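You operate a simulated robot arm through the tools that you are given. There is no shell and no other tool. Be economical: measure what you need, move in short steps, check, and stop when the job is done.

The job below is to be done with a simulated two-armed robot. You get a single attempt, and the scene is never put back.

JOB
Run the beaker whose cap the ticket names once in the bath rack.
Fine: the bath is cool (30 C); beaker in the black holder, lid shut, then the rack button; wait till the rack stops.

Only the result counts: the job must be done as asked and must still hold three seconds after the hand-in. Knocking over, shifting, dropping, spilling or breaking anything else fails it. Lids that push on must go on centred and level and be pressed home; caps that screw on are set level and turned clockwise until they are tight.

ROBOT AND FRAMES
Two 7-joint arms with fingered hands on one trunk, on a base that drives. Base frame: it is fixed to the floor where the robot stands at the start and does not move with it; the origin is under the middle of the robot, x ahead of it, y to its left, z up; the surface under the hand at the start is at about z = 0.88. Readings come in m, degrees, newtons and seconds.
The left shoulder is at the start at [0.07, 0.145, 1.212], the right one opposite. With the tool pointing down near the work surface each hand reaches from about 0.4 to 0.78 m from the robot's upright axis, wherever it stands, measured 20 degrees to its own side. Places, roughly: bath dial [0.6, 0, 1]; bath lid [0.6, -0.2, 1.1]; black holder of the beaker rack [0.6, -0.2, 0.9]; cold lever [0.8, 0, 1]; press dial [0.8, 0.4, 1.1]; press lever [0.8, 0.2, 1.1]; probe [0.8, -0.2, 1.2]; rack button [0.7, 0.1, 0.9]; water bath [0.7, -0.1, 1]. Payload 3.5 kg a hand.
The tool frame of a hand sits at the grasp point between the pads (the TCP): z along the fingers, y along the line on which they close. The tips reach 0.025 m beyond it. Largest opening 0.088 m; the body of the gripper starts 0.029 m behind the TCP. The gripper is a hand of 4 fingers: y runs from the thumb to the fingers, the wrist lies at [-0.013, -0.097, -0.162] in the tool frame, and closing takes about 1.5 s.
Orientation is told as [roll, pitch, yaw] about the base's x, y, z axes, in that order, counted from this pose: with the fingers straight down and the wrist toward the robot, the tool's x, y and z point along [0, 1, 0], [1, 0, 0] and [0, 0, -1] of the base frame.

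CONTROLS
- The arms move only by the tool servo_tool. It takes "left_commands", "right_commands" or both (then of equal length, played together; a hand with none holds still); each is text: rows parted by semicolons, each of 7 numbers parted by spaces: the shift along the base's x, y, z in m, then the turn, a rotation vector about the base's x, y, z in degrees, then the opening, from 0 (shut) to 1 (fully open). In form: dx dy dz rx ry rz claw; .... A call has 1 to 20 rows; each row shifts and turns the commanded pose from where the row before left it. Each row takes 0.2 s and may step no farther than 0.05 m and 8.6 degrees from the row before; otherwise, or with a gripper value out of range, the whole call is refused. Where a pose cannot be reached the arm comes as near as it can. A force on the tool above 50 N (or 10 N above the force at the start of the call, whichever is more), or a blocked arm, ends the call early, and 0.2 s more pass. The fingers move at their own pace (about 0.045 m/s each) and stop on an object; they squeeze with about 23 N. The grip force told is the motor's: it shows also when the fingers shut on nothing. Time passes only in rows, and 0.2 s behind the last, so rows that do not move let the fingers close. It gives the time, the measured TCP pose, the force on the tool (base axes), the opening and the grip force at its end, in the units of the frame above (readings bear some noise), with the torque about the TCP (base axes, N m) and any sound that the robot's microphone picked up.
- Cameras (640 x 400 px; columns grow to the right, rows downward): "scene" is now at [0.1377, 0.0016, 1.5301]; the picture's right is [0.03, -1.00, 0.00], its down [-0.57, -0.02, -0.82] and it looks along [0.82, 0.02, -0.57] (base axes); focal length 214 px, centre (320, 200). "left" rides on the left gripper at [-0.064, -0.083, -0.098] in its tool frame; the picture's right is [-0.62, -0.37, 0.69], its down [0.71, -0.63, 0.30] and it looks along [0.32, 0.68, 0.65] (tool axes); focal length 265 px, centre (320, 200). "right" rides on the right gripper at [0.064, -0.083, -0.098] in its tool frame; the picture's right is [-0.62, 0.37, -0.69], its down [-0.71, -0.63, 0.30] and it looks along [-0.32, 0.68, 0.65] (tool axes); focal length 265 px, centre (320, 200). There is no depth. A picture from a camera that has moved, and an enlarged one, comes with that camera's place and axes in the base frame and with its lens.
- camera(camera): a new picture of that camera. No time passes.
- slide_trunk(by): slides the trunk up (or, below 0, down) by that many m; the arms and the scene camera ride with it, the base frame stays. It gives what a move gives, with no picture.
- base_move(legs): drives the robot by 1 to 6 legs, each [ahead, left, turn to the left] in m, m and degrees, along the robot's own axes; the way and the turn of a leg run together, so that a leg with both is an arc; at most 1.5 m and 180 degrees a leg. The arms and the cameras ride along, it lands a little off, and it stops where it bumps. It gives what a move gives.
- set_grasp(shape, hand): the hand has 4 fingers and takes this shape, open, in about a second: jaw (thumb against the fingers, like two jaws); tri (thumb and two fingers); tip (a fingertip pinch); poke (one finger out to press); point (the index stretched); flat (the hand flat); cup (the hand cupped); fist (a fist). The gripper value then closes the fingers along that shape, each until it touches; the sizes above hold for jaw. It gives what a move gives, with no picture.
- pan_tilt(pan, tilt): turns the head with the scene camera to pan (to the left, within 86 degrees either way) and tilt (down, from -29 to 69), counted from straight ahead of the robot. It gives what a move gives.
- close_up(camera, box): a new picture of the part [left, top, right, bottom] of that camera's present view, enlarged. No time passes.
- finish_job(): hands the job in; it is judged then, once.

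Work in short steps. Places have to be worked out from the pictures, the camera data and where the tool is seen: move nearer, look again, correct. Check each grasp and each placing, and mend what went wrong. You have 120 turns and 108 pictures in all, those below and enlarged ones among them. Open the grippers and draw the arms clear of the work before you hand the job in, unless the task says otherwise; then end with one line.

The tools are called after "Request:" by a JSON object that holds its "method" and its "body". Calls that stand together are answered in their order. servo_tool: Moves the arms, as the interface text tells. Its arguments: {"type":"object","properties":{"left_commands":{"type":"string"},"right_commands":{"type":"string"}},"required":[]} The other tools are called the same way: slide_trunk (by) slides the trunk up or down; set_grasp (shape, hand) gives the hand a shape; base_move (legs) drives the base; pan_tilt (pan, tilt) turns the head that bears the scene camera; camera (camera) takes a picture; close_up (camera, box) takes an enlarged picture of a part of a camera's view; finish_job () hands the job in.

At the start:

```text
time_s: 0.0
left_position: [0.5202, 0.1288, 1.4562]
left_tool_rot: [0.0, -0.1, 0.0]
left_ft_force: [-0.7, -0.1, 1.2]
left_ft_torque: [-0.02, 0.05, -0.01]
left_gripper_width: 0.0877
left_grasp_force: 0.0
left_shape: jaw
right_position: [0.5201, -0.2086, 1.4363]
right_tool_rot: [0.1, 0.0, -0.1]
right_ft_force: [0.3, 0.3, 0.1]
right_ft_torque: [-0.02, 0.0, -0.03]
right_gripper_width: 0.0874
right_grasp_force: 0.0
right_shape: jaw
trunk travel left (down, up): [-0.775, 0.065]
robot x, y, heading: [0.0005, -0.004, -0.1]
head pan, tilt: [1.7, 35.0]
```

scene: 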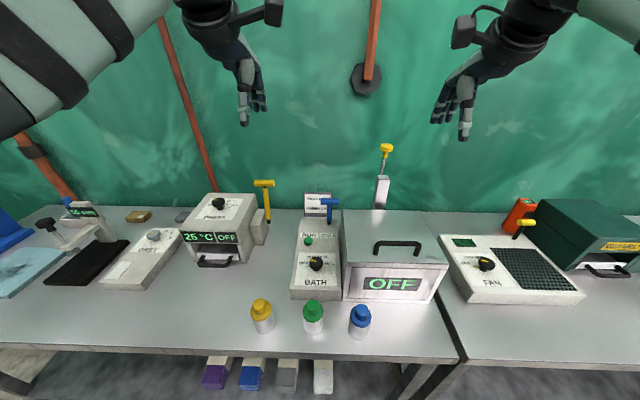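
right: 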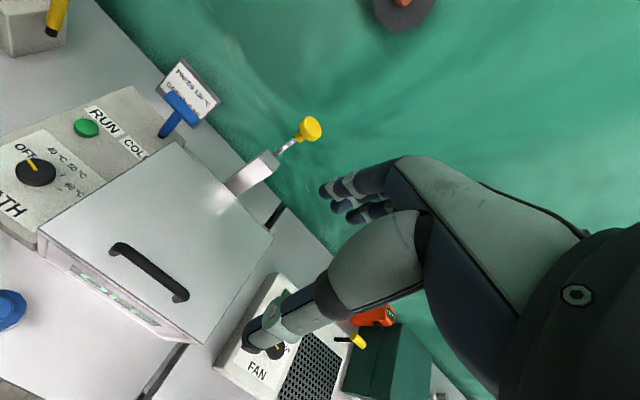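
left: 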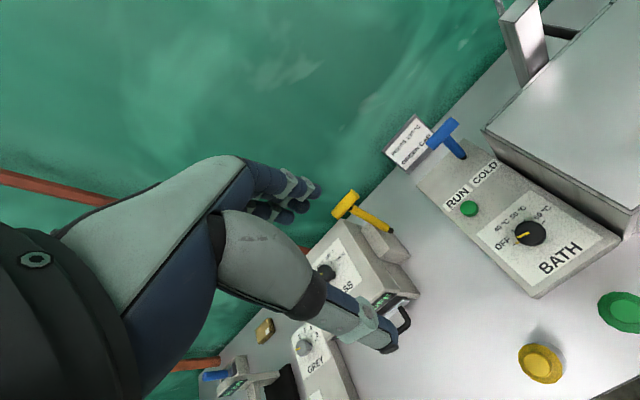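

I see three beakers/bottles (yellow, green, blue), the bath, and a ticket behind it. I'll enlarge the ticket and the bath.

Request:
{"method": "close_up", "body": {"camera": "scene", "box": [280, 170, 360, 220]}}

Request:
{"method": "close_up", "body": {"camera": "right", "box": [140, 40, 240, 140]}}

Request:
{"method": "close_up", "body": {"camera": "scene", "box": [230, 180, 470, 350]}}

```text
8.00 times, centred on (320, 195) of scene
camera zoom: at [0.1377, 0.0016, 1.5301], right [0.03, -1.0, 0.0], down [-0.57, -0.02, -0.82], along [0.82, 0.02, -0.57], focal length 1716 px, centre (320, 240)
```

zoom: 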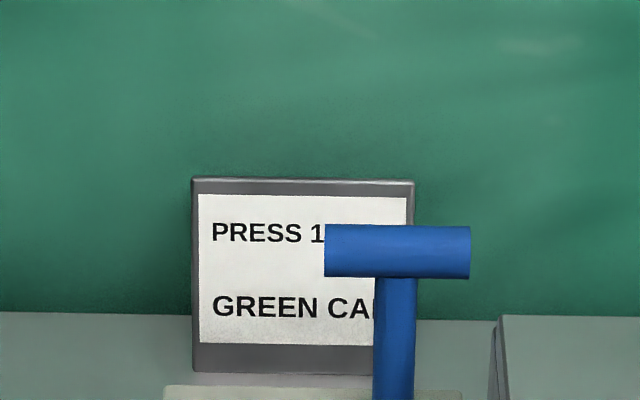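

```text
4.00 times, centred on (190, 90) of right
camera zoom: at [0.4386, -0.1435, 1.5354], right [0.37, -0.62, 0.69], down [-0.63, -0.71, -0.3], along [0.68, -0.32, -0.65], focal length 1062 px, centre (840, 640)
```

zoom: 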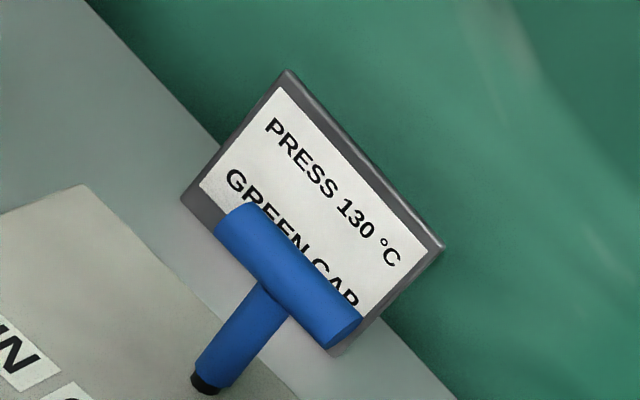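

```text
2.35 times, centred on (350, 265) of scene
camera zoom: at [0.1377, 0.0016, 1.5301], right [0.03, -1.0, 0.0], down [-0.57, -0.02, -0.82], along [0.82, 0.02, -0.57], focal length 505 px, centre (249, 47)
```

zoom: 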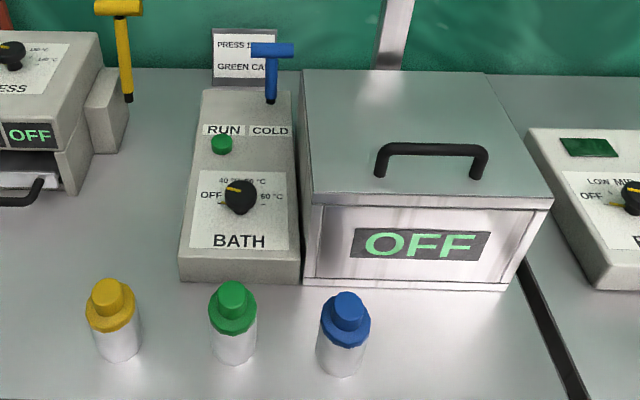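

The ticket names the green cap. The bath lid's handle looks to be near [0.52, -0.18, 1.14], so I lower the right hand towards it and look again.

Request:
{"method": "servo_tool", "body": {"right_commands": "0 0.005 -0.04 0 0 0 1;0 0.005 -0.04 0 0 0 1;0 0.005 -0.04 0 0 0 1;0 0.005 -0.04 0 0 0 1"}}

Request:
{"method": "camera", "body": {"camera": "right"}}

Request:
{"method": "camera", "body": {"camera": "scene"}}

```text
time_s: 1.0
left_position: [0.5216, 0.128, 1.4558]
left_tool_rot: [0.1, 0.0, 0.0]
left_ft_force: [-0.5, 0.2, 0.8]
left_ft_torque: [-0.01, 0.02, -0.03]
left_gripper_width: 0.0876
left_grasp_force: 0.0
left_shape: jaw
right_position: [0.5222, -0.1882, 1.2767]
right_tool_rot: [0.1, 0.0, 0.1]
right_ft_force: [-0.4, -0.3, 0.1]
right_ft_torque: [-0.03, 0.02, 0.0]
right_gripper_width: 0.0875
right_grasp_force: 0.1
right_shape: jaw
trunk travel left (down, up): [-0.775, 0.065]
robot x, y, heading: [-0.0007, 0.0023, 0.2]
head pan, tilt: [1.7, 35.0]
```

```text
101 pictures are left
camera right: at [0.4403, -0.1238, 1.3746], right [0.37, -0.62, 0.69], down [-0.63, -0.71, -0.3], along [0.68, -0.32, -0.65], focal length 265 px, centre (320, 200)
```

right: 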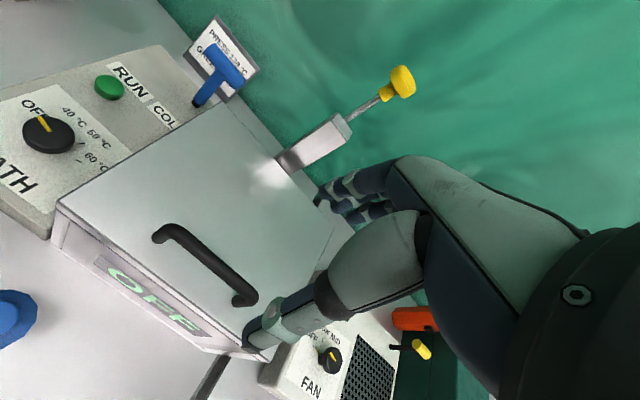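

```text
100 pictures are left
camera scene: at [0.1385, 0.0016, 1.53], right [0.03, -1.0, 0.0], down [-0.57, -0.02, -0.82], along [0.82, 0.02, -0.57], focal length 214 px, centre (320, 200)
```

scene: 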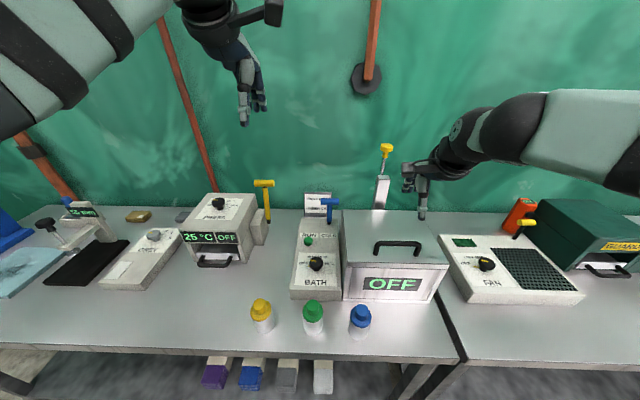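

The handle bar comes out near [0.547, -0.19, 1.09]. I come down above it and look again.

Request:
{"method": "servo_tool", "body": {"right_commands": "0.01 0 -0.04 0 0 0 1;0.013 0 -0.04 0 0 0 1;0 0 -0.03 0 0 0 1"}}

Request:
{"method": "camera", "body": {"camera": "right"}}

Request:
{"method": "close_up", "body": {"camera": "scene", "box": [330, 170, 490, 270]}}

```text
time_s: 1.8
left_position: [0.5212, 0.1277, 1.4571]
left_tool_rot: [0.0, 0.0, 0.0]
left_ft_force: [0.2, 0.1, 0.4]
left_ft_torque: [0.02, 0.0, 0.02]
left_gripper_width: 0.0875
left_grasp_force: 0.1
left_shape: jaw
right_position: [0.5421, -0.1869, 1.1647]
right_tool_rot: [0.1, 0.0, 0.1]
right_ft_force: [0.2, -0.2, 0.2]
right_ft_torque: [-0.01, 0.01, 0.03]
right_gripper_width: 0.0877
right_grasp_force: 0.1
right_shape: jaw
trunk travel left (down, up): [-0.775, 0.065]
robot x, y, heading: [0.0002, 0.0025, 0.2]
head pan, tilt: [1.7, 35.0]
```

```text
99 pictures are left
camera right: at [0.4596, -0.1227, 1.2628], right [0.37, -0.62, 0.69], down [-0.63, -0.71, -0.31], along [0.68, -0.32, -0.65], focal length 265 px, centre (320, 200)
```

right: 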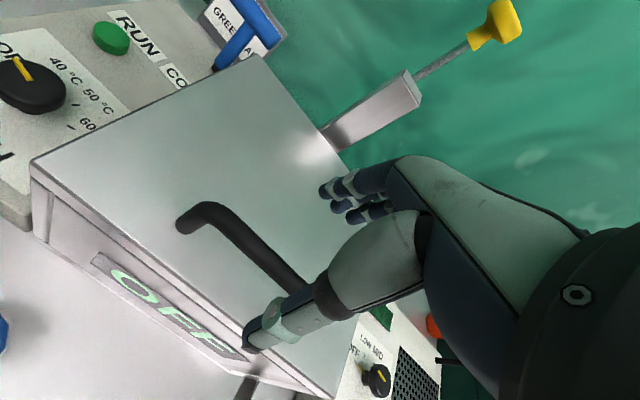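

```text
4.00 times, centred on (410, 220) of scene
camera zoom: at [0.1378, 0.0016, 1.5301], right [0.03, -1.0, 0.0], down [-0.57, -0.02, -0.82], along [0.82, 0.02, -0.57], focal length 858 px, centre (-40, 120)
```

zoom: 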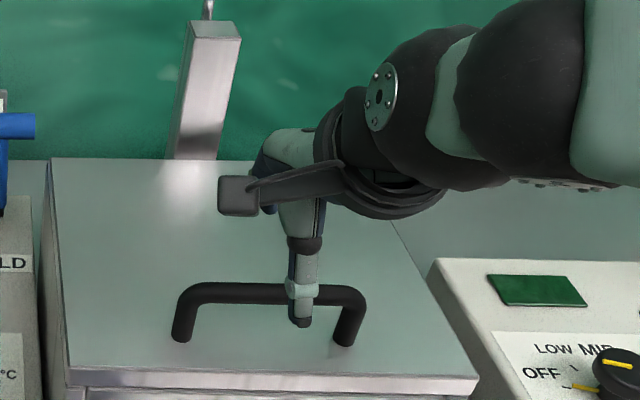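

Triangulating again puts the bar at about [0.512, -0.179, 1.15]. I shift back and sideways to centre on it, lower a little, and close.

Request:
{"method": "servo_tool", "body": {"right_commands": "-0.015 0.004 0 0 0 0 1;-0.013 0.004 0 0 0 0 1;0 0 -0.012 0 0 0 1;0 0 -0.01 0 0 0 1"}}

Request:
{"method": "camera", "body": {"camera": "right"}}

Request:
{"method": "close_up", "body": {"camera": "scene", "box": [330, 170, 490, 270]}}

```text
time_s: 2.8
left_position: [0.5216, 0.1266, 1.4563]
left_tool_rot: [0.0, 0.0, 0.0]
left_ft_force: [0.2, -0.4, 0.2]
left_ft_torque: [-0.01, -0.04, -0.01]
left_gripper_width: 0.0877
left_grasp_force: 0.0
left_shape: jaw
right_position: [0.5163, -0.1796, 1.1439]
right_tool_rot: [0.1, -0.1, -0.1]
right_ft_force: [0.0, 0.5, 0.6]
right_ft_torque: [0.0, 0.0, -0.04]
right_gripper_width: 0.0877
right_grasp_force: 0.0
right_shape: jaw
trunk travel left (down, up): [-0.775, 0.065]
robot x, y, heading: [-0.0018, -0.0013, 0.0]
head pan, tilt: [1.7, 35.0]
```

```text
97 pictures are left
camera right: at [0.4344, -0.1144, 1.2422], right [0.37, -0.62, 0.69], down [-0.63, -0.71, -0.3], along [0.68, -0.32, -0.65], focal length 265 px, centre (320, 200)
```

right: 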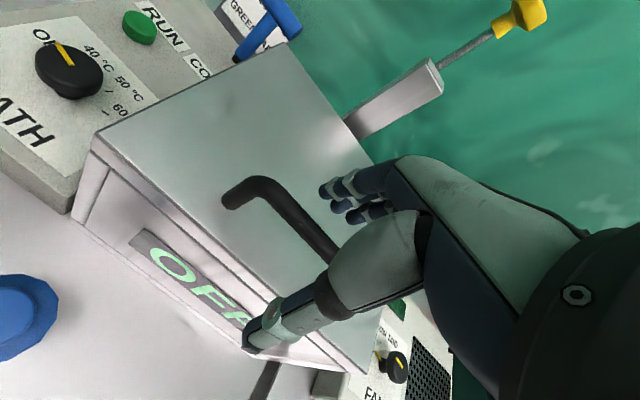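

```text
4.00 times, centred on (410, 220) of scene
camera zoom: at [0.1386, 0.0016, 1.53], right [0.03, -1.0, 0.0], down [-0.57, -0.02, -0.82], along [0.82, 0.02, -0.57], focal length 858 px, centre (-40, 120)
```

zoom: 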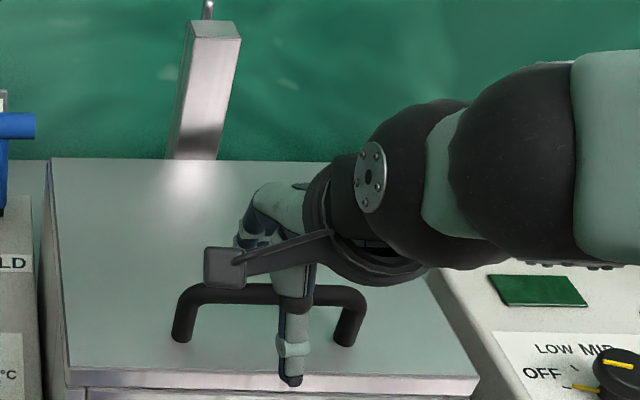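

Better parallax puts the lid top at about 1.08 and the bar at [0.535, -0.179, 1.12]. I adjust forward and lower, then close on it.

Request:
{"method": "servo_tool", "body": {"right_commands": "0.009 0 0 0 0 0 1;0.009 0 -0.01 0 0 0 1;0 0 -0.01 0 0 0 1;0 0 -0.004 0 0 0 1"}}

Request:
{"method": "camera", "body": {"camera": "right"}}

Request:
{"method": "close_up", "body": {"camera": "scene", "box": [330, 170, 490, 270]}}

```text
time_s: 3.8
left_position: [0.5221, 0.1282, 1.457]
left_tool_rot: [0.1, -0.1, 0.0]
left_ft_force: [-0.4, -0.2, -0.8]
left_ft_torque: [-0.01, 0.03, -0.02]
left_gripper_width: 0.0877
left_grasp_force: 0.0
left_shape: jaw
right_position: [0.5335, -0.1802, 1.1209]
right_tool_rot: [0.0, 0.0, 0.0]
right_ft_force: [-0.3, -0.3, 0.3]
right_ft_torque: [0.01, 0.02, 0.04]
right_gripper_width: 0.0877
right_grasp_force: 0.1
right_shape: jaw
trunk travel left (down, up): [-0.775, 0.065]
robot x, y, heading: [-0.0056, -0.0015, 0.1]
head pan, tilt: [1.7, 35.0]
```

```text
95 pictures are left
camera right: at [0.4515, -0.1156, 1.2191], right [0.37, -0.62, 0.69], down [-0.63, -0.71, -0.31], along [0.68, -0.32, -0.65], focal length 265 px, centre (320, 200)
```

right: 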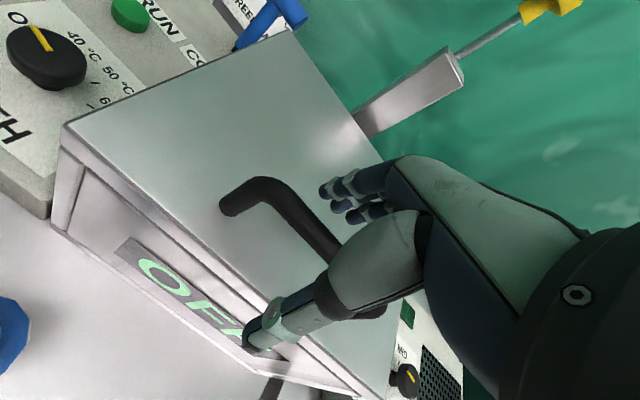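

```text
4.00 times, centred on (410, 220) of scene
camera zoom: at [0.1375, 0.0017, 1.5301], right [0.03, -1.0, 0.0], down [-0.57, -0.02, -0.82], along [0.82, 0.02, -0.57], focal length 858 px, centre (-40, 120)
```

zoom: 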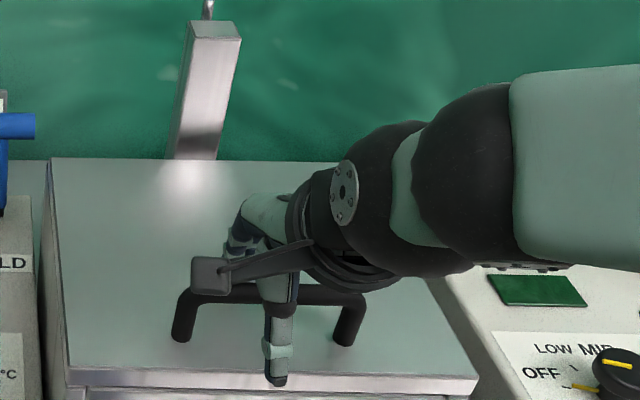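

Bar and TCP now agree within a few mm, so I go slightly lower and close.

Request:
{"method": "servo_tool", "body": {"right_commands": "0.003 0 -0.006 0 0 0 1;0 0 0 0 0 0 0.5;0 0 0 0 0 0 0;0 0 0 0 0 0 0;0 0 0 0 0 0 0;0 0 0 0 0 0 0;0 0 0 0 0 0 0;0 0 0 0 0 0 0;0 0 0 0 0 0 0"}}

Request:
{"method": "camera", "body": {"camera": "right"}}

Request:
{"method": "close_up", "body": {"camera": "scene", "box": [330, 170, 490, 270]}}

```text
time_s: 5.8
left_position: [0.5213, 0.1271, 1.456]
left_tool_rot: [0.1, 0.0, 0.0]
left_ft_force: [0.8, 1.1, 0.0]
left_ft_torque: [-0.05, 0.02, 0.0]
left_gripper_width: 0.0876
left_grasp_force: 0.0
left_shape: jaw
right_position: [0.5366, -0.1791, 1.1133]
right_tool_rot: [0.1, 0.2, -0.1]
right_ft_force: [-0.4, 0.8, -5.4]
right_ft_torque: [-0.01, 0.02, 0.06]
right_gripper_width: 0.0001
right_grasp_force: 22.6
right_shape: jaw
trunk travel left (down, up): [-0.775, 0.065]
robot x, y, heading: [0.0004, -0.0015, 0.1]
head pan, tilt: [1.7, 35.0]
```

```text
93 pictures are left
camera right: at [0.4544, -0.1157, 1.2125], right [0.37, -0.62, 0.69], down [-0.63, -0.71, -0.3], along [0.68, -0.32, -0.66], focal length 265 px, centre (320, 200)
```

right: 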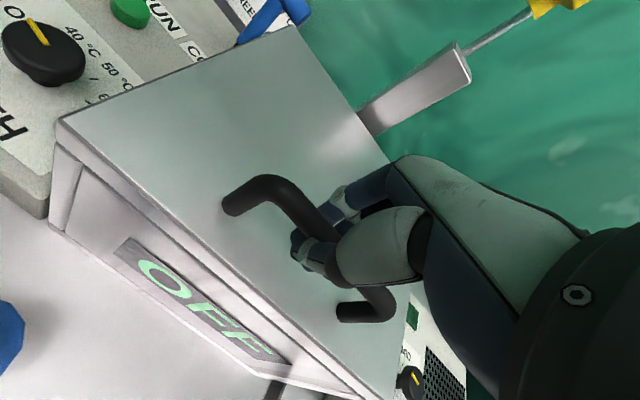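

```text
4.00 times, centred on (410, 220) of scene
camera zoom: at [0.138, 0.0015, 1.53], right [0.03, -1.0, 0.0], down [-0.57, -0.02, -0.82], along [0.82, 0.02, -0.57], focal length 858 px, centre (-40, 120)
```

zoom: 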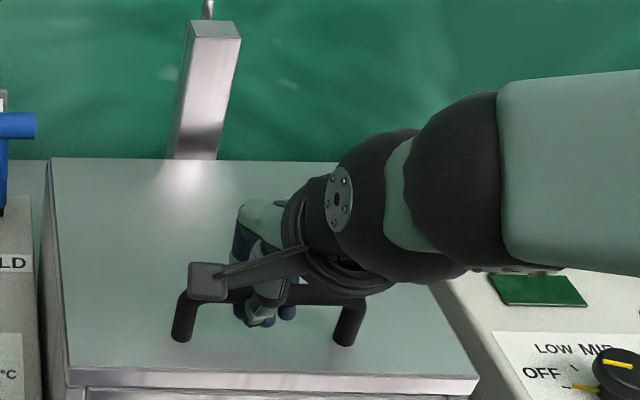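

The fingers have closed under the bar as a hook. I lift gently along the arc about the rear hinge (x≈0.73, z≈1.08), starting with a small part.

Request:
{"method": "servo_tool", "body": {"right_commands": "0.003 0 0.014 0 2 0 0;0.004 0 0.013 0 2 0 0;0.0105 0 0.0256 0 4 0 0"}}

Request:
{"method": "camera", "body": {"camera": "scene"}}

```text
time_s: 6.6
left_position: [0.5243, 0.1286, 1.455]
left_tool_rot: [0.0, 0.0, 0.0]
left_ft_force: [-0.5, 0.2, -1.0]
left_ft_torque: [0.0, 0.0, -0.04]
left_gripper_width: 0.0877
left_grasp_force: 0.1
left_shape: jaw
right_position: [0.5575, -0.1793, 1.1671]
right_tool_rot: [0.0, 8.2, -0.1]
right_ft_force: [2.8, -1.3, -7.5]
right_ft_torque: [0.04, 0.04, 0.07]
right_gripper_width: 0.0002
right_grasp_force: 22.6
right_shape: jaw
trunk travel left (down, up): [-0.775, 0.065]
robot x, y, heading: [0.0028, -0.0006, 0.2]
head pan, tilt: [1.7, 35.0]
```

```text
91 pictures are left
camera scene: at [0.1409, 0.0014, 1.5297], right [0.03, -1.0, 0.0], down [-0.58, -0.02, -0.82], along [0.82, 0.02, -0.58], focal length 214 px, centre (320, 200)
```

scene: 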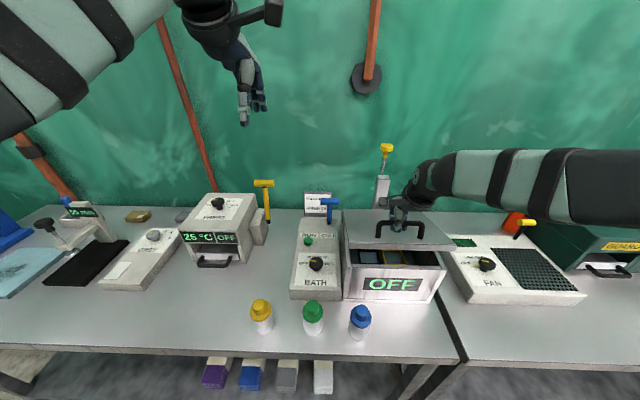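

The lid is lifting on its hinge with a light load. I continue the arc.

Request:
{"method": "servo_tool", "body": {"right_commands": "0.0138 0 0.0239 0 4 0 0;0.0171 0 0.0218 0 4 0 0;0.02 0 0.0191 0 4 0 0;0.0223 0 0.0165 0 4 0 0"}}

Request:
{"method": "camera", "body": {"camera": "scene"}}

Request:
{"method": "camera", "body": {"camera": "right"}}

```text
time_s: 7.6
left_position: [0.5256, 0.1283, 1.4551]
left_tool_rot: [0.1, 0.1, 0.1]
left_ft_force: [-0.1, -0.1, -0.1]
left_ft_torque: [0.01, 0.01, 0.0]
left_gripper_width: 0.0875
left_grasp_force: 0.0
left_shape: jaw
right_position: [0.6316, -0.1787, 1.2444]
right_tool_rot: [0.0, 24.5, 0.1]
right_ft_force: [2.4, 3.6, -13.2]
right_ft_torque: [0.18, 0.15, 0.05]
right_gripper_width: 0.0003
right_grasp_force: 23.2
right_shape: jaw
trunk travel left (down, up): [-0.775, 0.065]
robot x, y, heading: [-0.0022, -0.0017, 0.0]
head pan, tilt: [1.7, 35.0]
```

```text
90 pictures are left
camera scene: at [0.1431, 0.0018, 1.5295], right [0.03, -1.0, 0.0], down [-0.58, -0.02, -0.82], along [0.82, 0.02, -0.58], focal length 214 px, centre (320, 200)
```

scene: 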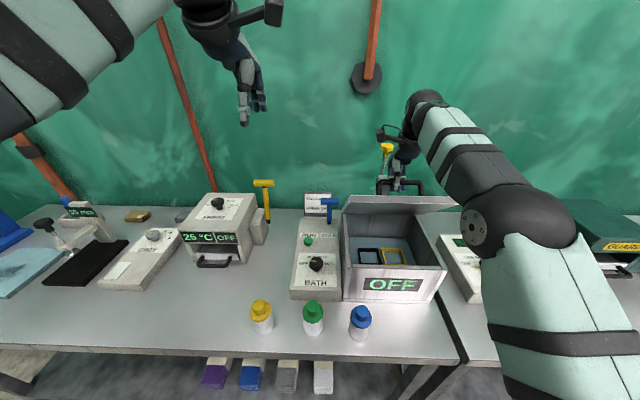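

```text
89 pictures are left
camera right: at [0.5981, -0.1159, 1.368], right [0.62, -0.62, 0.48], down [-0.7, -0.72, -0.01], along [0.35, -0.32, -0.88], focal length 265 px, centre (320, 200)
```

right: 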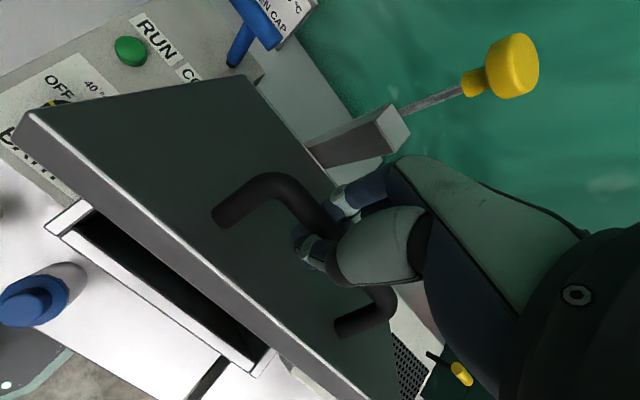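

Inside are a black and a yellow holder. The probe stands near x≈0.8 behind the lid, so I continue only modestly and keep the tilt fixed.

Request:
{"method": "servo_tool", "body": {"right_commands": "0.024 0 0.013 0 2 0 0;0.026 0 0.01 0 2 0 0"}}

Request:
{"method": "close_up", "body": {"camera": "scene", "box": [320, 80, 480, 300]}}

Request:
{"method": "camera", "body": {"camera": "right"}}

Request:
{"method": "camera", "body": {"camera": "left"}}

```text
time_s: 8.2
left_position: [0.5343, 0.1134, 1.4514]
left_tool_rot: [0.6, 0.6, -0.2]
left_ft_force: [0.1, -0.3, 0.0]
left_ft_torque: [0.03, 0.01, -0.03]
left_gripper_width: 0.0876
left_grasp_force: 0.0
left_shape: jaw
right_position: [0.627, -0.1698, 1.2457]
right_tool_rot: [0.7, 28.8, -0.3]
right_ft_force: [13.6, -13.7, -26.3]
right_ft_torque: [0.03, 0.12, -0.12]
right_gripper_width: 0.0002
right_grasp_force: 22.9
right_shape: jaw
right hand out of reach, approached as far as the arm can: row 1, 2
trunk travel left (down, up): [-0.775, 0.065]
robot x, y, heading: [0.0033, -0.002, -0.1]
head pan, tilt: [1.7, 35.0]
```

```text
1.82 times, centred on (400, 190) of scene
camera zoom: at [0.1518, -0.0126, 1.5282], right [0.03, -1.0, -0.01], down [-0.58, -0.01, -0.81], along [0.81, 0.03, -0.58], focal length 390 px, centre (174, 218)
```

zoom: 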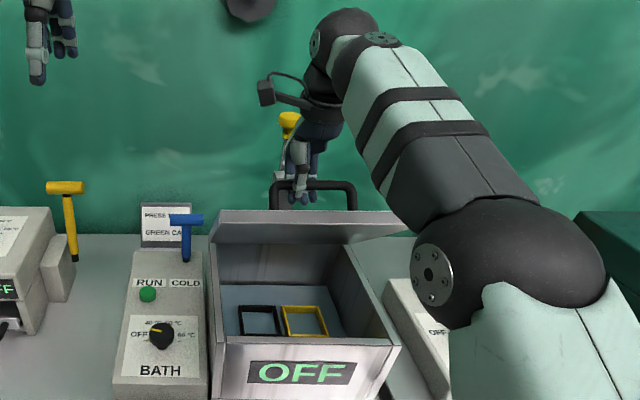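

```text
87 pictures are left
camera right: at [0.6034, -0.1073, 1.3723], right [0.65, -0.63, 0.42], down [-0.7, -0.71, 0.03], along [0.28, -0.32, -0.91], focal length 265 px, centre (320, 200)
```

right: 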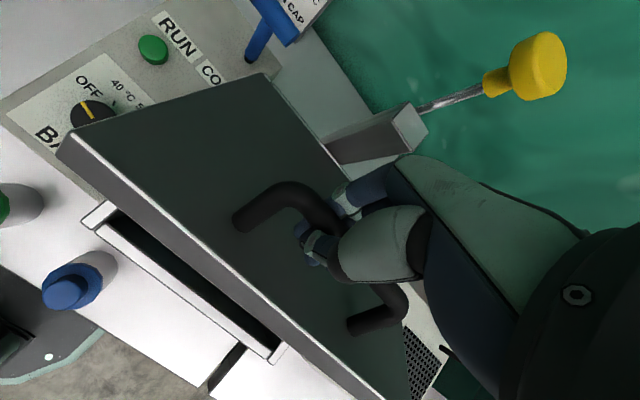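

```text
86 pictures are left
camera left: at [0.4517, 0.0478, 1.5505], right [-0.38, -0.61, -0.7], down [-0.63, 0.72, -0.29], along [0.68, 0.33, -0.66], focal length 265 px, centre (320, 200)
```

left: 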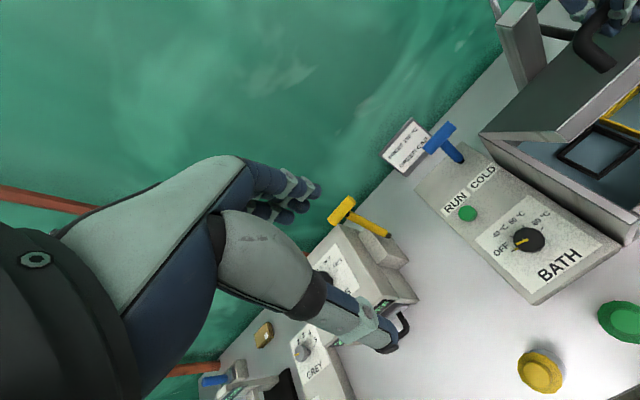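

The arm is at its reach limit because of the tilt. I untilt the hand, which pulls the wrist back, and see where the hand goes.

Request:
{"method": "servo_tool", "body": {"right_commands": "0 0 0 0 -6 0 0;0 0 0 0 -6 0 0;0 0 0 0 -6 0 0"}}

Request:
{"method": "camera", "body": {"camera": "right"}}

Request:
{"method": "close_up", "body": {"camera": "scene", "box": [320, 80, 480, 300]}}

```text
time_s: 9.0
left_position: [0.5307, 0.1231, 1.4538]
left_tool_rot: [0.1, 0.3, -0.1]
left_ft_force: [-0.3, 0.8, -0.2]
left_ft_torque: [-0.03, 0.03, -0.02]
left_gripper_width: 0.0877
left_grasp_force: 0.1
left_shape: jaw
right_position: [0.6224, -0.1683, 1.2393]
right_tool_rot: [-0.3, 12.5, -1.4]
right_ft_force: [14.3, -20.8, -30.8]
right_ft_torque: [0.04, 0.39, -0.23]
right_gripper_width: 0.0001
right_grasp_force: 22.7
right_shape: jaw
trunk travel left (down, up): [-0.775, 0.065]
robot x, y, heading: [0.0006, -0.0005, -0.1]
head pan, tilt: [1.7, 35.0]
stopped in row 3 (right hand): the force on the tool passed its limit at 52 N (the readings are from after the stop); the commanded pose is now the measured one
```

```text
85 pictures are left
camera right: at [0.5644, -0.1025, 1.3533], right [0.49, -0.63, 0.6], down [-0.7, -0.7, -0.16], along [0.52, -0.34, -0.79], focal length 265 px, centre (320, 200)
```

right: 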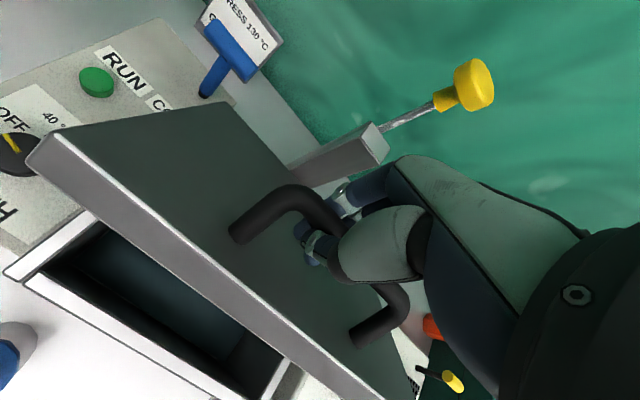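

```text
1.82 times, centred on (400, 190) of scene
camera zoom: at [0.1473, -0.0036, 1.5291], right [0.03, -1.0, 0.0], down [-0.58, -0.01, -0.81], along [0.81, 0.03, -0.58], focal length 390 px, centre (174, 218)
```

zoom: 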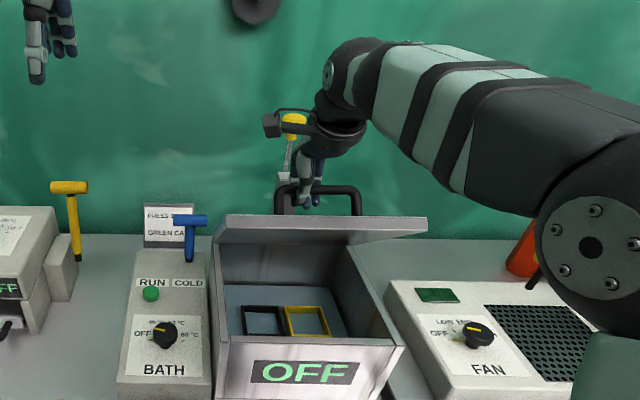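

Lateral force arose because the hand slid to y=-0.168. I recentre and continue the arc with smaller tilt.

Request:
{"method": "servo_tool", "body": {"right_commands": "0.002 -0.006 0.004 0 0 0 0;0.01 -0.005 0.007 0 0 1 0;0.012 0 0.007 0 0 0 0"}}

Request:
{"method": "camera", "body": {"camera": "left"}}

```text
time_s: 9.8
left_position: [0.5343, 0.126, 1.4522]
left_tool_rot: [0.1, 0.7, 0.1]
left_ft_force: [-0.3, -0.6, 0.1]
left_ft_torque: [0.01, -0.01, -0.04]
left_gripper_width: 0.0876
left_grasp_force: 0.0
left_shape: jaw
right_position: [0.6489, -0.1712, 1.2534]
right_tool_rot: [-0.2, 13.0, 0.6]
right_ft_force: [12.7, -1.1, -41.1]
right_ft_torque: [0.22, 0.61, -0.02]
right_gripper_width: 0.0
right_grasp_force: 23.0
right_shape: jaw
trunk travel left (down, up): [-0.775, 0.065]
robot x, y, heading: [-0.0002, 0.0015, 0.3]
head pan, tilt: [1.7, 35.0]
```

```text
83 pictures are left
camera left: at [0.4516, 0.0608, 1.5505], right [-0.38, -0.62, -0.69], down [-0.63, 0.71, -0.3], along [0.68, 0.33, -0.66], focal length 265 px, centre (320, 200)
```

left: 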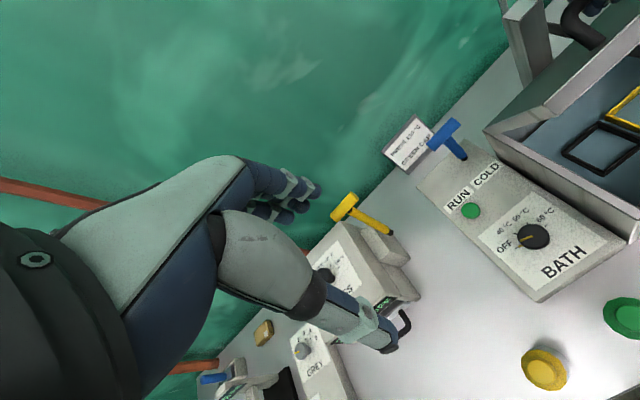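

Radial tension is high, so I ease z and push mainly forward.

Request:
{"method": "servo_tool", "body": {"right_commands": "0.006 0 -0.005 0 0 0 0;0.014 0 0.004 0 2 0 0;0.014 0 0.003 0 2 0 0"}}

Request:
{"method": "close_up", "body": {"camera": "scene", "box": [320, 80, 480, 300]}}

Request:
{"method": "camera", "body": {"camera": "right"}}

```text
time_s: 10.6
left_position: [0.5312, 0.1265, 1.4522]
left_tool_rot: [0.1, 0.6, 0.0]
left_ft_force: [0.7, -0.3, 0.4]
left_ft_torque: [-0.03, 0.05, 0.02]
left_gripper_width: 0.0877
left_grasp_force: 0.0
left_shape: jaw
right_position: [0.6732, -0.169, 1.2589]
right_tool_rot: [-0.1, 15.4, 0.5]
right_ft_force: [3.3, 1.2, -28.3]
right_ft_torque: [0.15, 0.37, 0.02]
right_gripper_width: 0.0003
right_grasp_force: 22.6
right_shape: jaw
right hand out of reach, approached as far as the arm can: row 3
trunk travel left (down, up): [-0.775, 0.065]
robot x, y, heading: [-0.0061, 0.0016, 0.4]
head pan, tilt: [1.7, 35.0]
```

```text
1.82 times, centred on (400, 190) of scene
camera zoom: at [0.1485, -0.0007, 1.5288], right [0.03, -1.0, 0.0], down [-0.58, -0.02, -0.81], along [0.81, 0.03, -0.58], focal length 390 px, centre (174, 218)
```

zoom: 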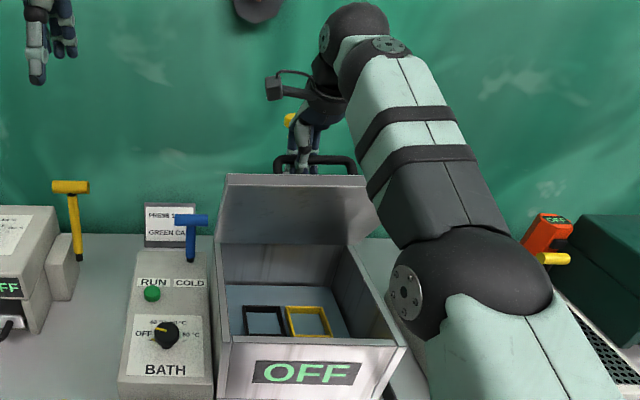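

```text
81 pictures are left
camera right: at [0.6189, -0.1068, 1.3761], right [0.55, -0.61, 0.57], down [-0.68, -0.72, -0.12], along [0.49, -0.32, -0.81], focal length 265 px, centre (320, 200)
```

right: 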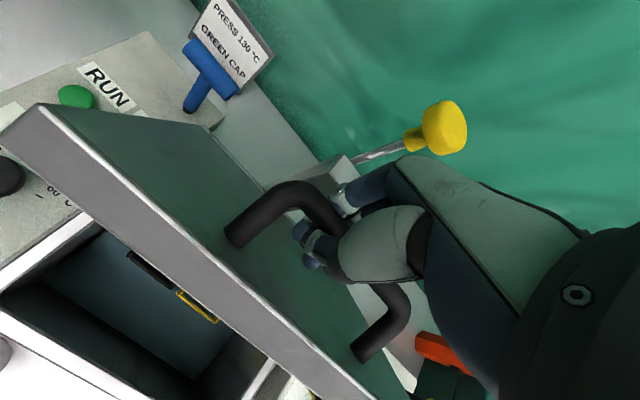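

The lid is about 67° up and the right arm is at its limit. I'll bring the left hand round, fingers pointing forward, to push the lid's inner face back from the front.

Request:
{"method": "servo_tool", "body": {"left_commands": "-0.01 -0.01 0 0 -8 0 0;-0.01 -0.01 0 0 -8 0 0;-0.01 -0.02 0 0 -8 0 0;-0.01 -0.02 0 0 -8 0 0;-0.01 -0.02 -0.02 0 -8 0 0;0 -0.02 -0.03 0 -8 0 0;0 -0.02 -0.03 0 -8 0 0;0 -0.02 -0.03 0 -8 0 0;0 -0.03 -0.03 0 -8 0 0;0 -0.03 -0.03 0 -4 0 0"}}

Request:
{"method": "camera", "body": {"camera": "scene"}}

Request:
{"method": "camera", "body": {"camera": "left"}}

```text
time_s: 12.8
left_position: [0.5118, -0.0359, 1.3733]
left_tool_rot: [-8.1, -75.8, 7.5]
left_ft_force: [0.4, -0.6, 0.0]
left_ft_torque: [0.01, 0.03, 0.0]
left_gripper_width: 0.0
left_grasp_force: 23.4
left_shape: jaw
left hand out of reach, approached as far as the arm can: row 9, 10
right_position: [0.6731, -0.1703, 1.2598]
right_tool_rot: [-0.1, 15.3, 0.5]
right_ft_force: [5.8, 2.1, -31.0]
right_ft_torque: [0.16, 0.35, 0.05]
right_gripper_width: 0.0
right_grasp_force: 22.5
right_shape: jaw
trunk travel left (down, up): [-0.775, 0.065]
robot x, y, heading: [-0.0014, 0.001, -0.0]
head pan, tilt: [1.7, 35.0]
```

```text
80 pictures are left
camera scene: at [0.1483, -0.0006, 1.5289], right [0.03, -1.0, 0.0], down [-0.58, -0.01, -0.81], along [0.81, 0.02, -0.58], focal length 214 px, centre (320, 200)
```

scene: 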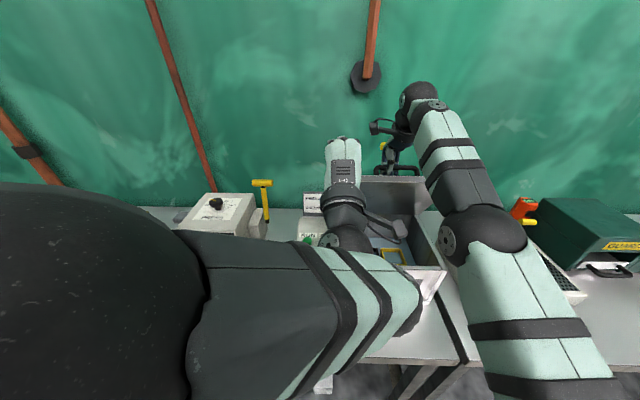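

```text
79 pictures are left
camera left: at [0.3955, -0.1031, 1.3187], right [0.58, -0.64, -0.5], down [0.15, 0.69, -0.71], along [0.8, 0.34, 0.49], focal length 265 px, centre (320, 200)
```

left: 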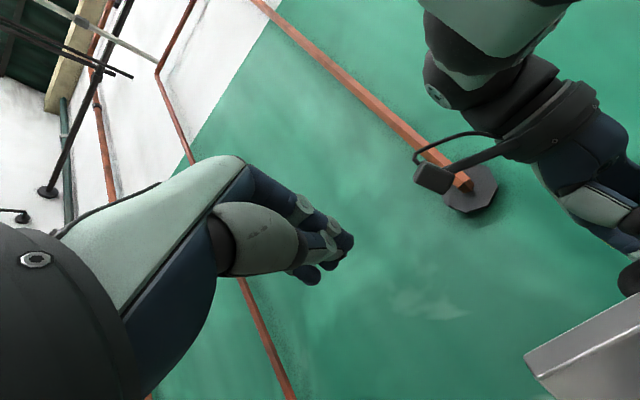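

The left arm is cramped pointing straight ahead, so I yaw it to the right (natural for the left arm) and come down towards the lid's inner face.

Request:
{"method": "servo_tool", "body": {"left_commands": "0 0 -0.02 0 0 -8 0;0 0 -0.02 0 0 -8 0;0 0 -0.02 0 0 -8 0;0 -0.01 -0.02 0 0 -6 0;0 -0.01 -0.02 0 0 0 0;0.01 -0.01 -0.01 0 0 0 0"}}

Request:
{"method": "camera", "body": {"camera": "scene"}}

Request:
{"method": "camera", "body": {"camera": "left"}}

```text
time_s: 14.2
left_position: [0.5213, -0.0765, 1.2469]
left_tool_rot: [0.0, -75.6, -29.9]
left_ft_force: [-0.1, 0.1, -0.4]
left_ft_torque: [-0.03, -0.03, 0.0]
left_gripper_width: 0.0
left_grasp_force: 22.7
left_shape: jaw
right_position: [0.6728, -0.1716, 1.26]
right_tool_rot: [-0.1, 15.3, 0.4]
right_ft_force: [7.3, 1.1, -29.8]
right_ft_torque: [0.11, 0.37, 0.06]
right_gripper_width: 0.0
right_grasp_force: 23.7
right_shape: jaw
trunk travel left (down, up): [-0.775, 0.065]
robot x, y, heading: [0.0014, 0.0015, 0.1]
head pan, tilt: [1.7, 35.0]
```

```text
78 pictures are left
camera scene: at [0.1477, -0.001, 1.529], right [0.03, -1.0, 0.0], down [-0.58, -0.02, -0.81], along [0.81, 0.03, -0.58], focal length 214 px, centre (320, 200)
```

scene: 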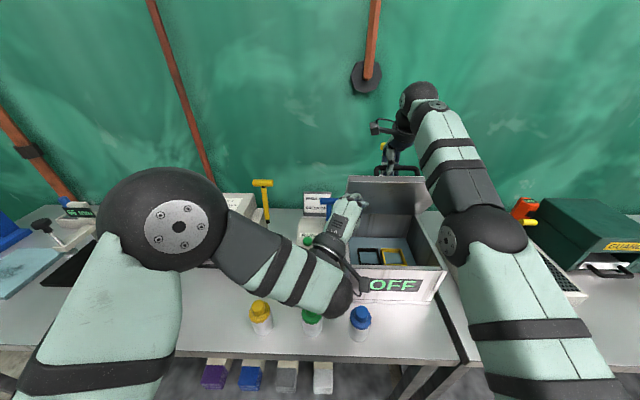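

```text
77 pictures are left
camera left: at [0.3878, -0.0746, 1.1907], right [0.19, -0.83, -0.53], down [0.48, 0.55, -0.69], along [0.86, -0.12, 0.5], focal length 265 px, centre (320, 200)
```

left: 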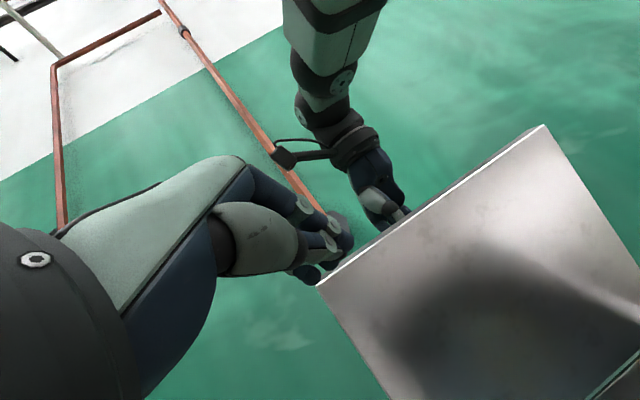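

Good posture. I move right and forward to bring the left fingertips close to the lid's inner face.

Request:
{"method": "servo_tool", "body": {"left_commands": "0.01 -0.02 -0.01 0 0 0 0;0.02 -0.02 -0.01 0 0 0 0;0.02 0 0 0 0 0 0;0.02 0 0 0 0 0 0;0.015 0 0 0 0 0 0"}}

Request:
{"method": "camera", "body": {"camera": "left"}}

Request:
{"method": "close_up", "body": {"camera": "scene", "box": [290, 80, 470, 300]}}

```text
time_s: 15.3
left_position: [0.6004, -0.0891, 1.2521]
left_tool_rot: [-19.0, -76.8, -9.3]
left_ft_force: [-23.0, -0.5, -7.4]
left_ft_torque: [-0.05, 0.16, 0.01]
left_gripper_width: 0.0003
left_grasp_force: 23.3
left_shape: jaw
right_position: [0.6743, -0.1707, 1.2599]
right_tool_rot: [-0.1, 14.4, 0.3]
right_ft_force: [26.0, 0.1, -13.7]
right_ft_torque: [0.04, 0.15, 0.05]
right_gripper_width: 0.0
right_grasp_force: 23.4
right_shape: jaw
trunk travel left (down, up): [-0.775, 0.065]
robot x, y, heading: [0.0037, 0.0027, 0.0]
head pan, tilt: [1.7, 35.0]
stopped in row 5 (right hand): the force on the tool passed its limit at 54 N (the readings are from after the stop); the commanded pose is now the measured one
```

```text
76 pictures are left
camera left: at [0.4663, -0.0979, 1.1966], right [0.22, -0.86, -0.46], down [0.45, 0.51, -0.73], along [0.86, -0.05, 0.5], focal length 265 px, centre (320, 200)
```

left: 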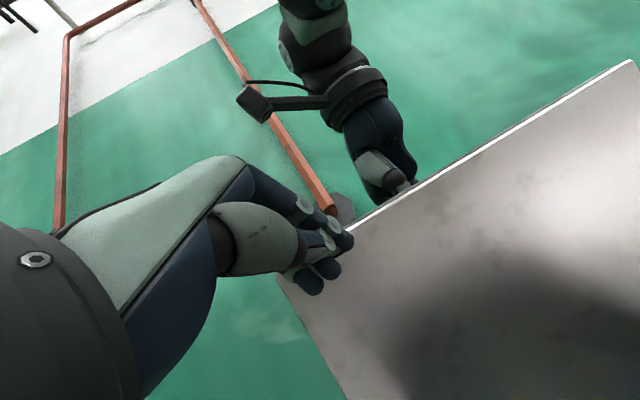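

```text
1.82 times, centred on (380, 190) of scene
camera zoom: at [0.1439, -0.0001, 1.5296], right [0.03, -1.0, 0.0], down [-0.58, -0.02, -0.82], along [0.82, 0.03, -0.58], focal length 390 px, centre (211, 218)
```

zoom: 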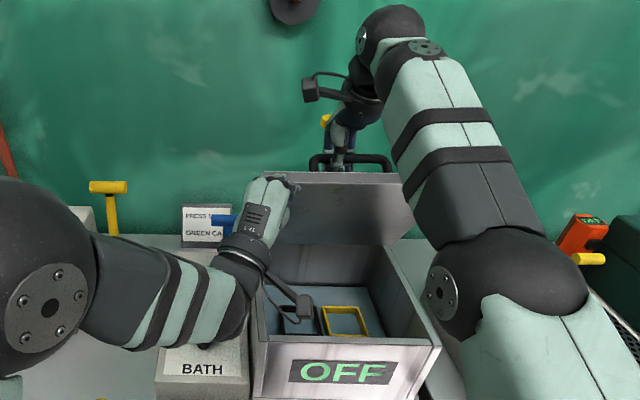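

The left fingertips are braced against the lid. Now I open the right hand half-way to release the bar and withdraw it along its own axis.

Request:
{"method": "servo_tool", "body": {"right_commands": "0 0 -0.003 0 0 0 0.5;0 0 0 0 0 0 0.5;0 0 0 0 0 0 0.5;0 0 0 0 0 0 0.5;0.002 0 0.01 0 0 0 0.5;0.003 0 0.01 0 0 0 0.5;0.004 0 0.015 0 0 0 0.5"}}

Request:
{"method": "camera", "body": {"camera": "left"}}

Request:
{"method": "camera", "body": {"camera": "right"}}

```text
time_s: 16.9
left_position: [0.6049, -0.0892, 1.2538]
left_tool_rot: [-18.9, -77.2, -9.3]
left_ft_force: [-14.2, -1.6, -2.2]
left_ft_torque: [0.01, 0.06, -0.01]
left_gripper_width: 0.0001
left_grasp_force: 22.6
left_shape: jaw
right_position: [0.6649, -0.1695, 1.2778]
right_tool_rot: [-0.1, 15.2, 0.4]
right_ft_force: [18.4, 2.5, -30.9]
right_ft_torque: [0.39, 0.76, 0.07]
right_gripper_width: 0.0428
right_grasp_force: 0.0
right_shape: jaw
right hand out of reach, approached as far as the arm can: row 5, 6, 7
trunk travel left (down, up): [-0.775, 0.065]
robot x, y, heading: [0.0003, 0.0005, -0.1]
head pan, tilt: [1.7, 35.0]
```

```text
74 pictures are left
camera left: at [0.4718, -0.0976, 1.1968], right [0.23, -0.86, -0.46], down [0.46, 0.51, -0.73], along [0.86, -0.04, 0.51], focal length 265 px, centre (320, 200)
```

left: 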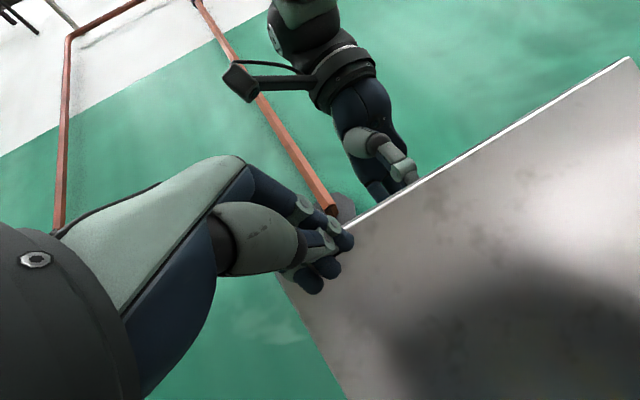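

```text
73 pictures are left
camera right: at [0.6113, -0.1056, 1.395], right [0.54, -0.61, 0.57], down [-0.68, -0.72, -0.13], along [0.49, -0.32, -0.81], focal length 265 px, centre (320, 200)
```

right: 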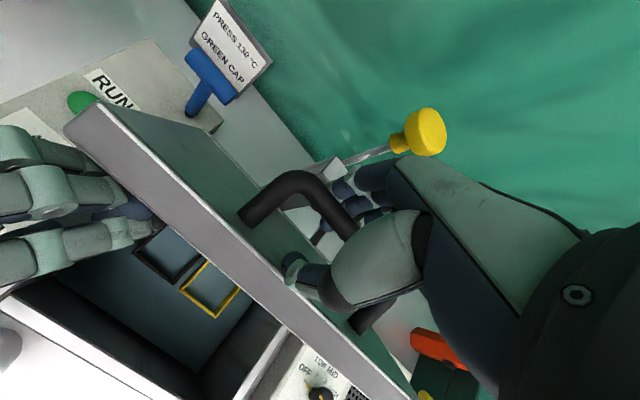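

The right fingers still straddle the bar. I untilt to regain reach (this also moves the thumb off the lid), open more and raise.

Request:
{"method": "servo_tool", "body": {"right_commands": "0 0 -0.008 0 -4 0 0.6;0 0 0 0 -4 0 0.7;0 0 0 0 -4 0 0.7;0 0 0.01 0 -2 0 0.7;0 0 0.015 0 0 0 0.7;0 0 0.02 0 0 0 0.7"}}

Request:
{"method": "camera", "body": {"camera": "right"}}

Request:
{"method": "close_up", "body": {"camera": "scene", "box": [290, 80, 470, 300]}}

```text
time_s: 18.3
left_position: [0.5947, -0.0889, 1.2577]
left_tool_rot: [-18.5, -77.8, -9.6]
left_ft_force: [0.3, 0.2, 0.3]
left_ft_torque: [0.02, -0.02, -0.01]
left_gripper_width: 0.0
left_grasp_force: 23.6
left_shape: jaw
right_position: [0.6633, -0.1716, 1.3354]
right_tool_rot: [-1.2, 2.9, -0.3]
right_ft_force: [-0.7, -0.3, -0.1]
right_ft_torque: [-0.01, 0.02, -0.02]
right_gripper_width: 0.0618
right_grasp_force: 0.1
right_shape: jaw
right hand out of reach, approached as far as the arm can: row 1, 2
trunk travel left (down, up): [-0.775, 0.065]
robot x, y, heading: [0.001, 0.0006, -0.0]
head pan, tilt: [1.7, 35.0]
```

```text
72 pictures are left
camera right: at [0.5861, -0.1045, 1.4364], right [0.4, -0.61, 0.69], down [-0.65, -0.72, -0.26], along [0.65, -0.34, -0.68], focal length 265 px, centre (320, 200)
```

right: 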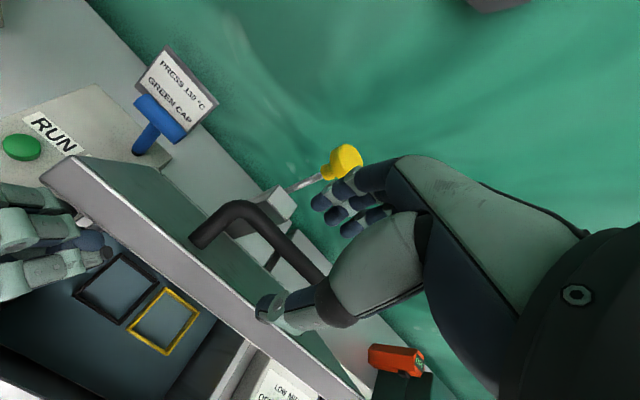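

```text
1.82 times, centred on (380, 190) of scene
camera zoom: at [0.1371, 0.0021, 1.5301], right [0.03, -1.0, 0.0], down [-0.57, -0.02, -0.82], along [0.82, 0.02, -0.57], focal length 390 px, centre (211, 218)
```

zoom: 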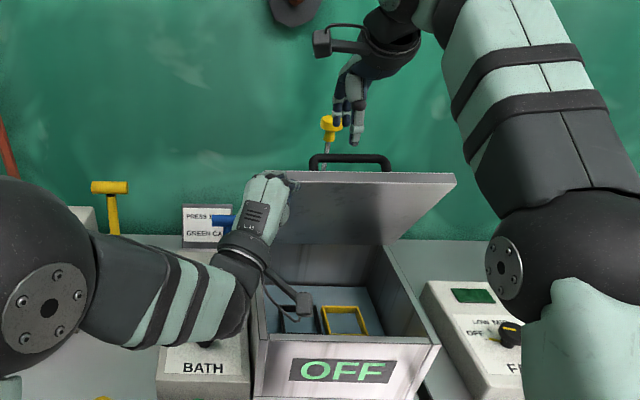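

The right hand is free and the left feels no force, so the lid seems to hold itself. I raise the right hand clear and push the lid a little further with the left.

Request:
{"method": "servo_tool", "body": {"right_commands": "-0.02 0 0.03 0 0 0 1;-0.03 0 0.03 0 0 0 1;-0.03 0 0 0 0 0 1;-0.03 0 0 0 0 0 1", "left_commands": "0.01 0 0 0 0 0 0;0.01 0 0 0 0 0 0;0.01 0 0 0 0 0 0;0.01 0 0 0 0 0 0"}}

Request:
{"method": "camera", "body": {"camera": "left"}}

Request:
{"method": "camera", "body": {"camera": "right"}}

```text
time_s: 19.3
left_position: [0.6397, -0.0755, 1.2653]
left_tool_rot: [-25.3, -77.8, -1.8]
left_ft_force: [-0.7, 0.4, -0.9]
left_ft_torque: [0.01, 0.03, 0.02]
left_gripper_width: 0.0002
left_grasp_force: 22.7
left_shape: jaw
right_position: [0.5507, -0.1703, 1.396]
right_tool_rot: [-1.1, 2.7, -0.4]
right_ft_force: [-0.7, 0.1, -0.3]
right_ft_torque: [-0.01, -0.06, 0.03]
right_gripper_width: 0.0876
right_grasp_force: 0.1
right_shape: jaw
trunk travel left (down, up): [-0.775, 0.065]
robot x, y, heading: [-0.0036, -0.0011, 0.1]
head pan, tilt: [1.7, 35.0]
```

```text
70 pictures are left
camera left: at [0.5073, -0.0876, 1.209], right [0.25, -0.86, -0.44], down [0.45, 0.5, -0.74], along [0.86, -0.01, 0.51], focal length 265 px, centre (320, 200)
```

left: 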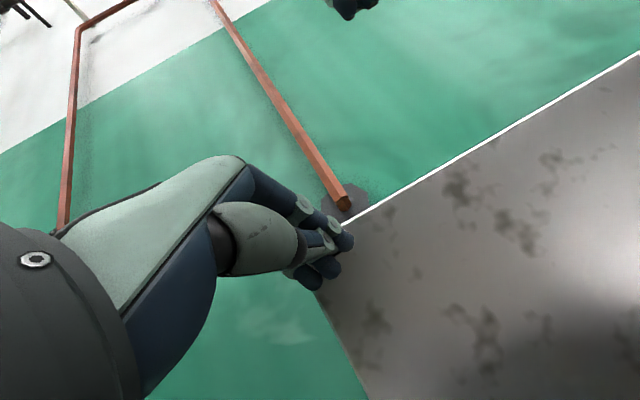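

```text
69 pictures are left
camera right: at [0.4743, -0.1025, 1.4974], right [0.4, -0.61, 0.69], down [-0.65, -0.72, -0.26], along [0.65, -0.34, -0.68], focal length 265 px, centre (320, 200)
```

right: 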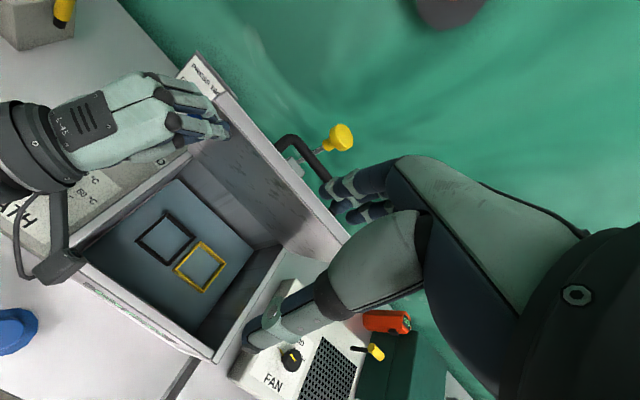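

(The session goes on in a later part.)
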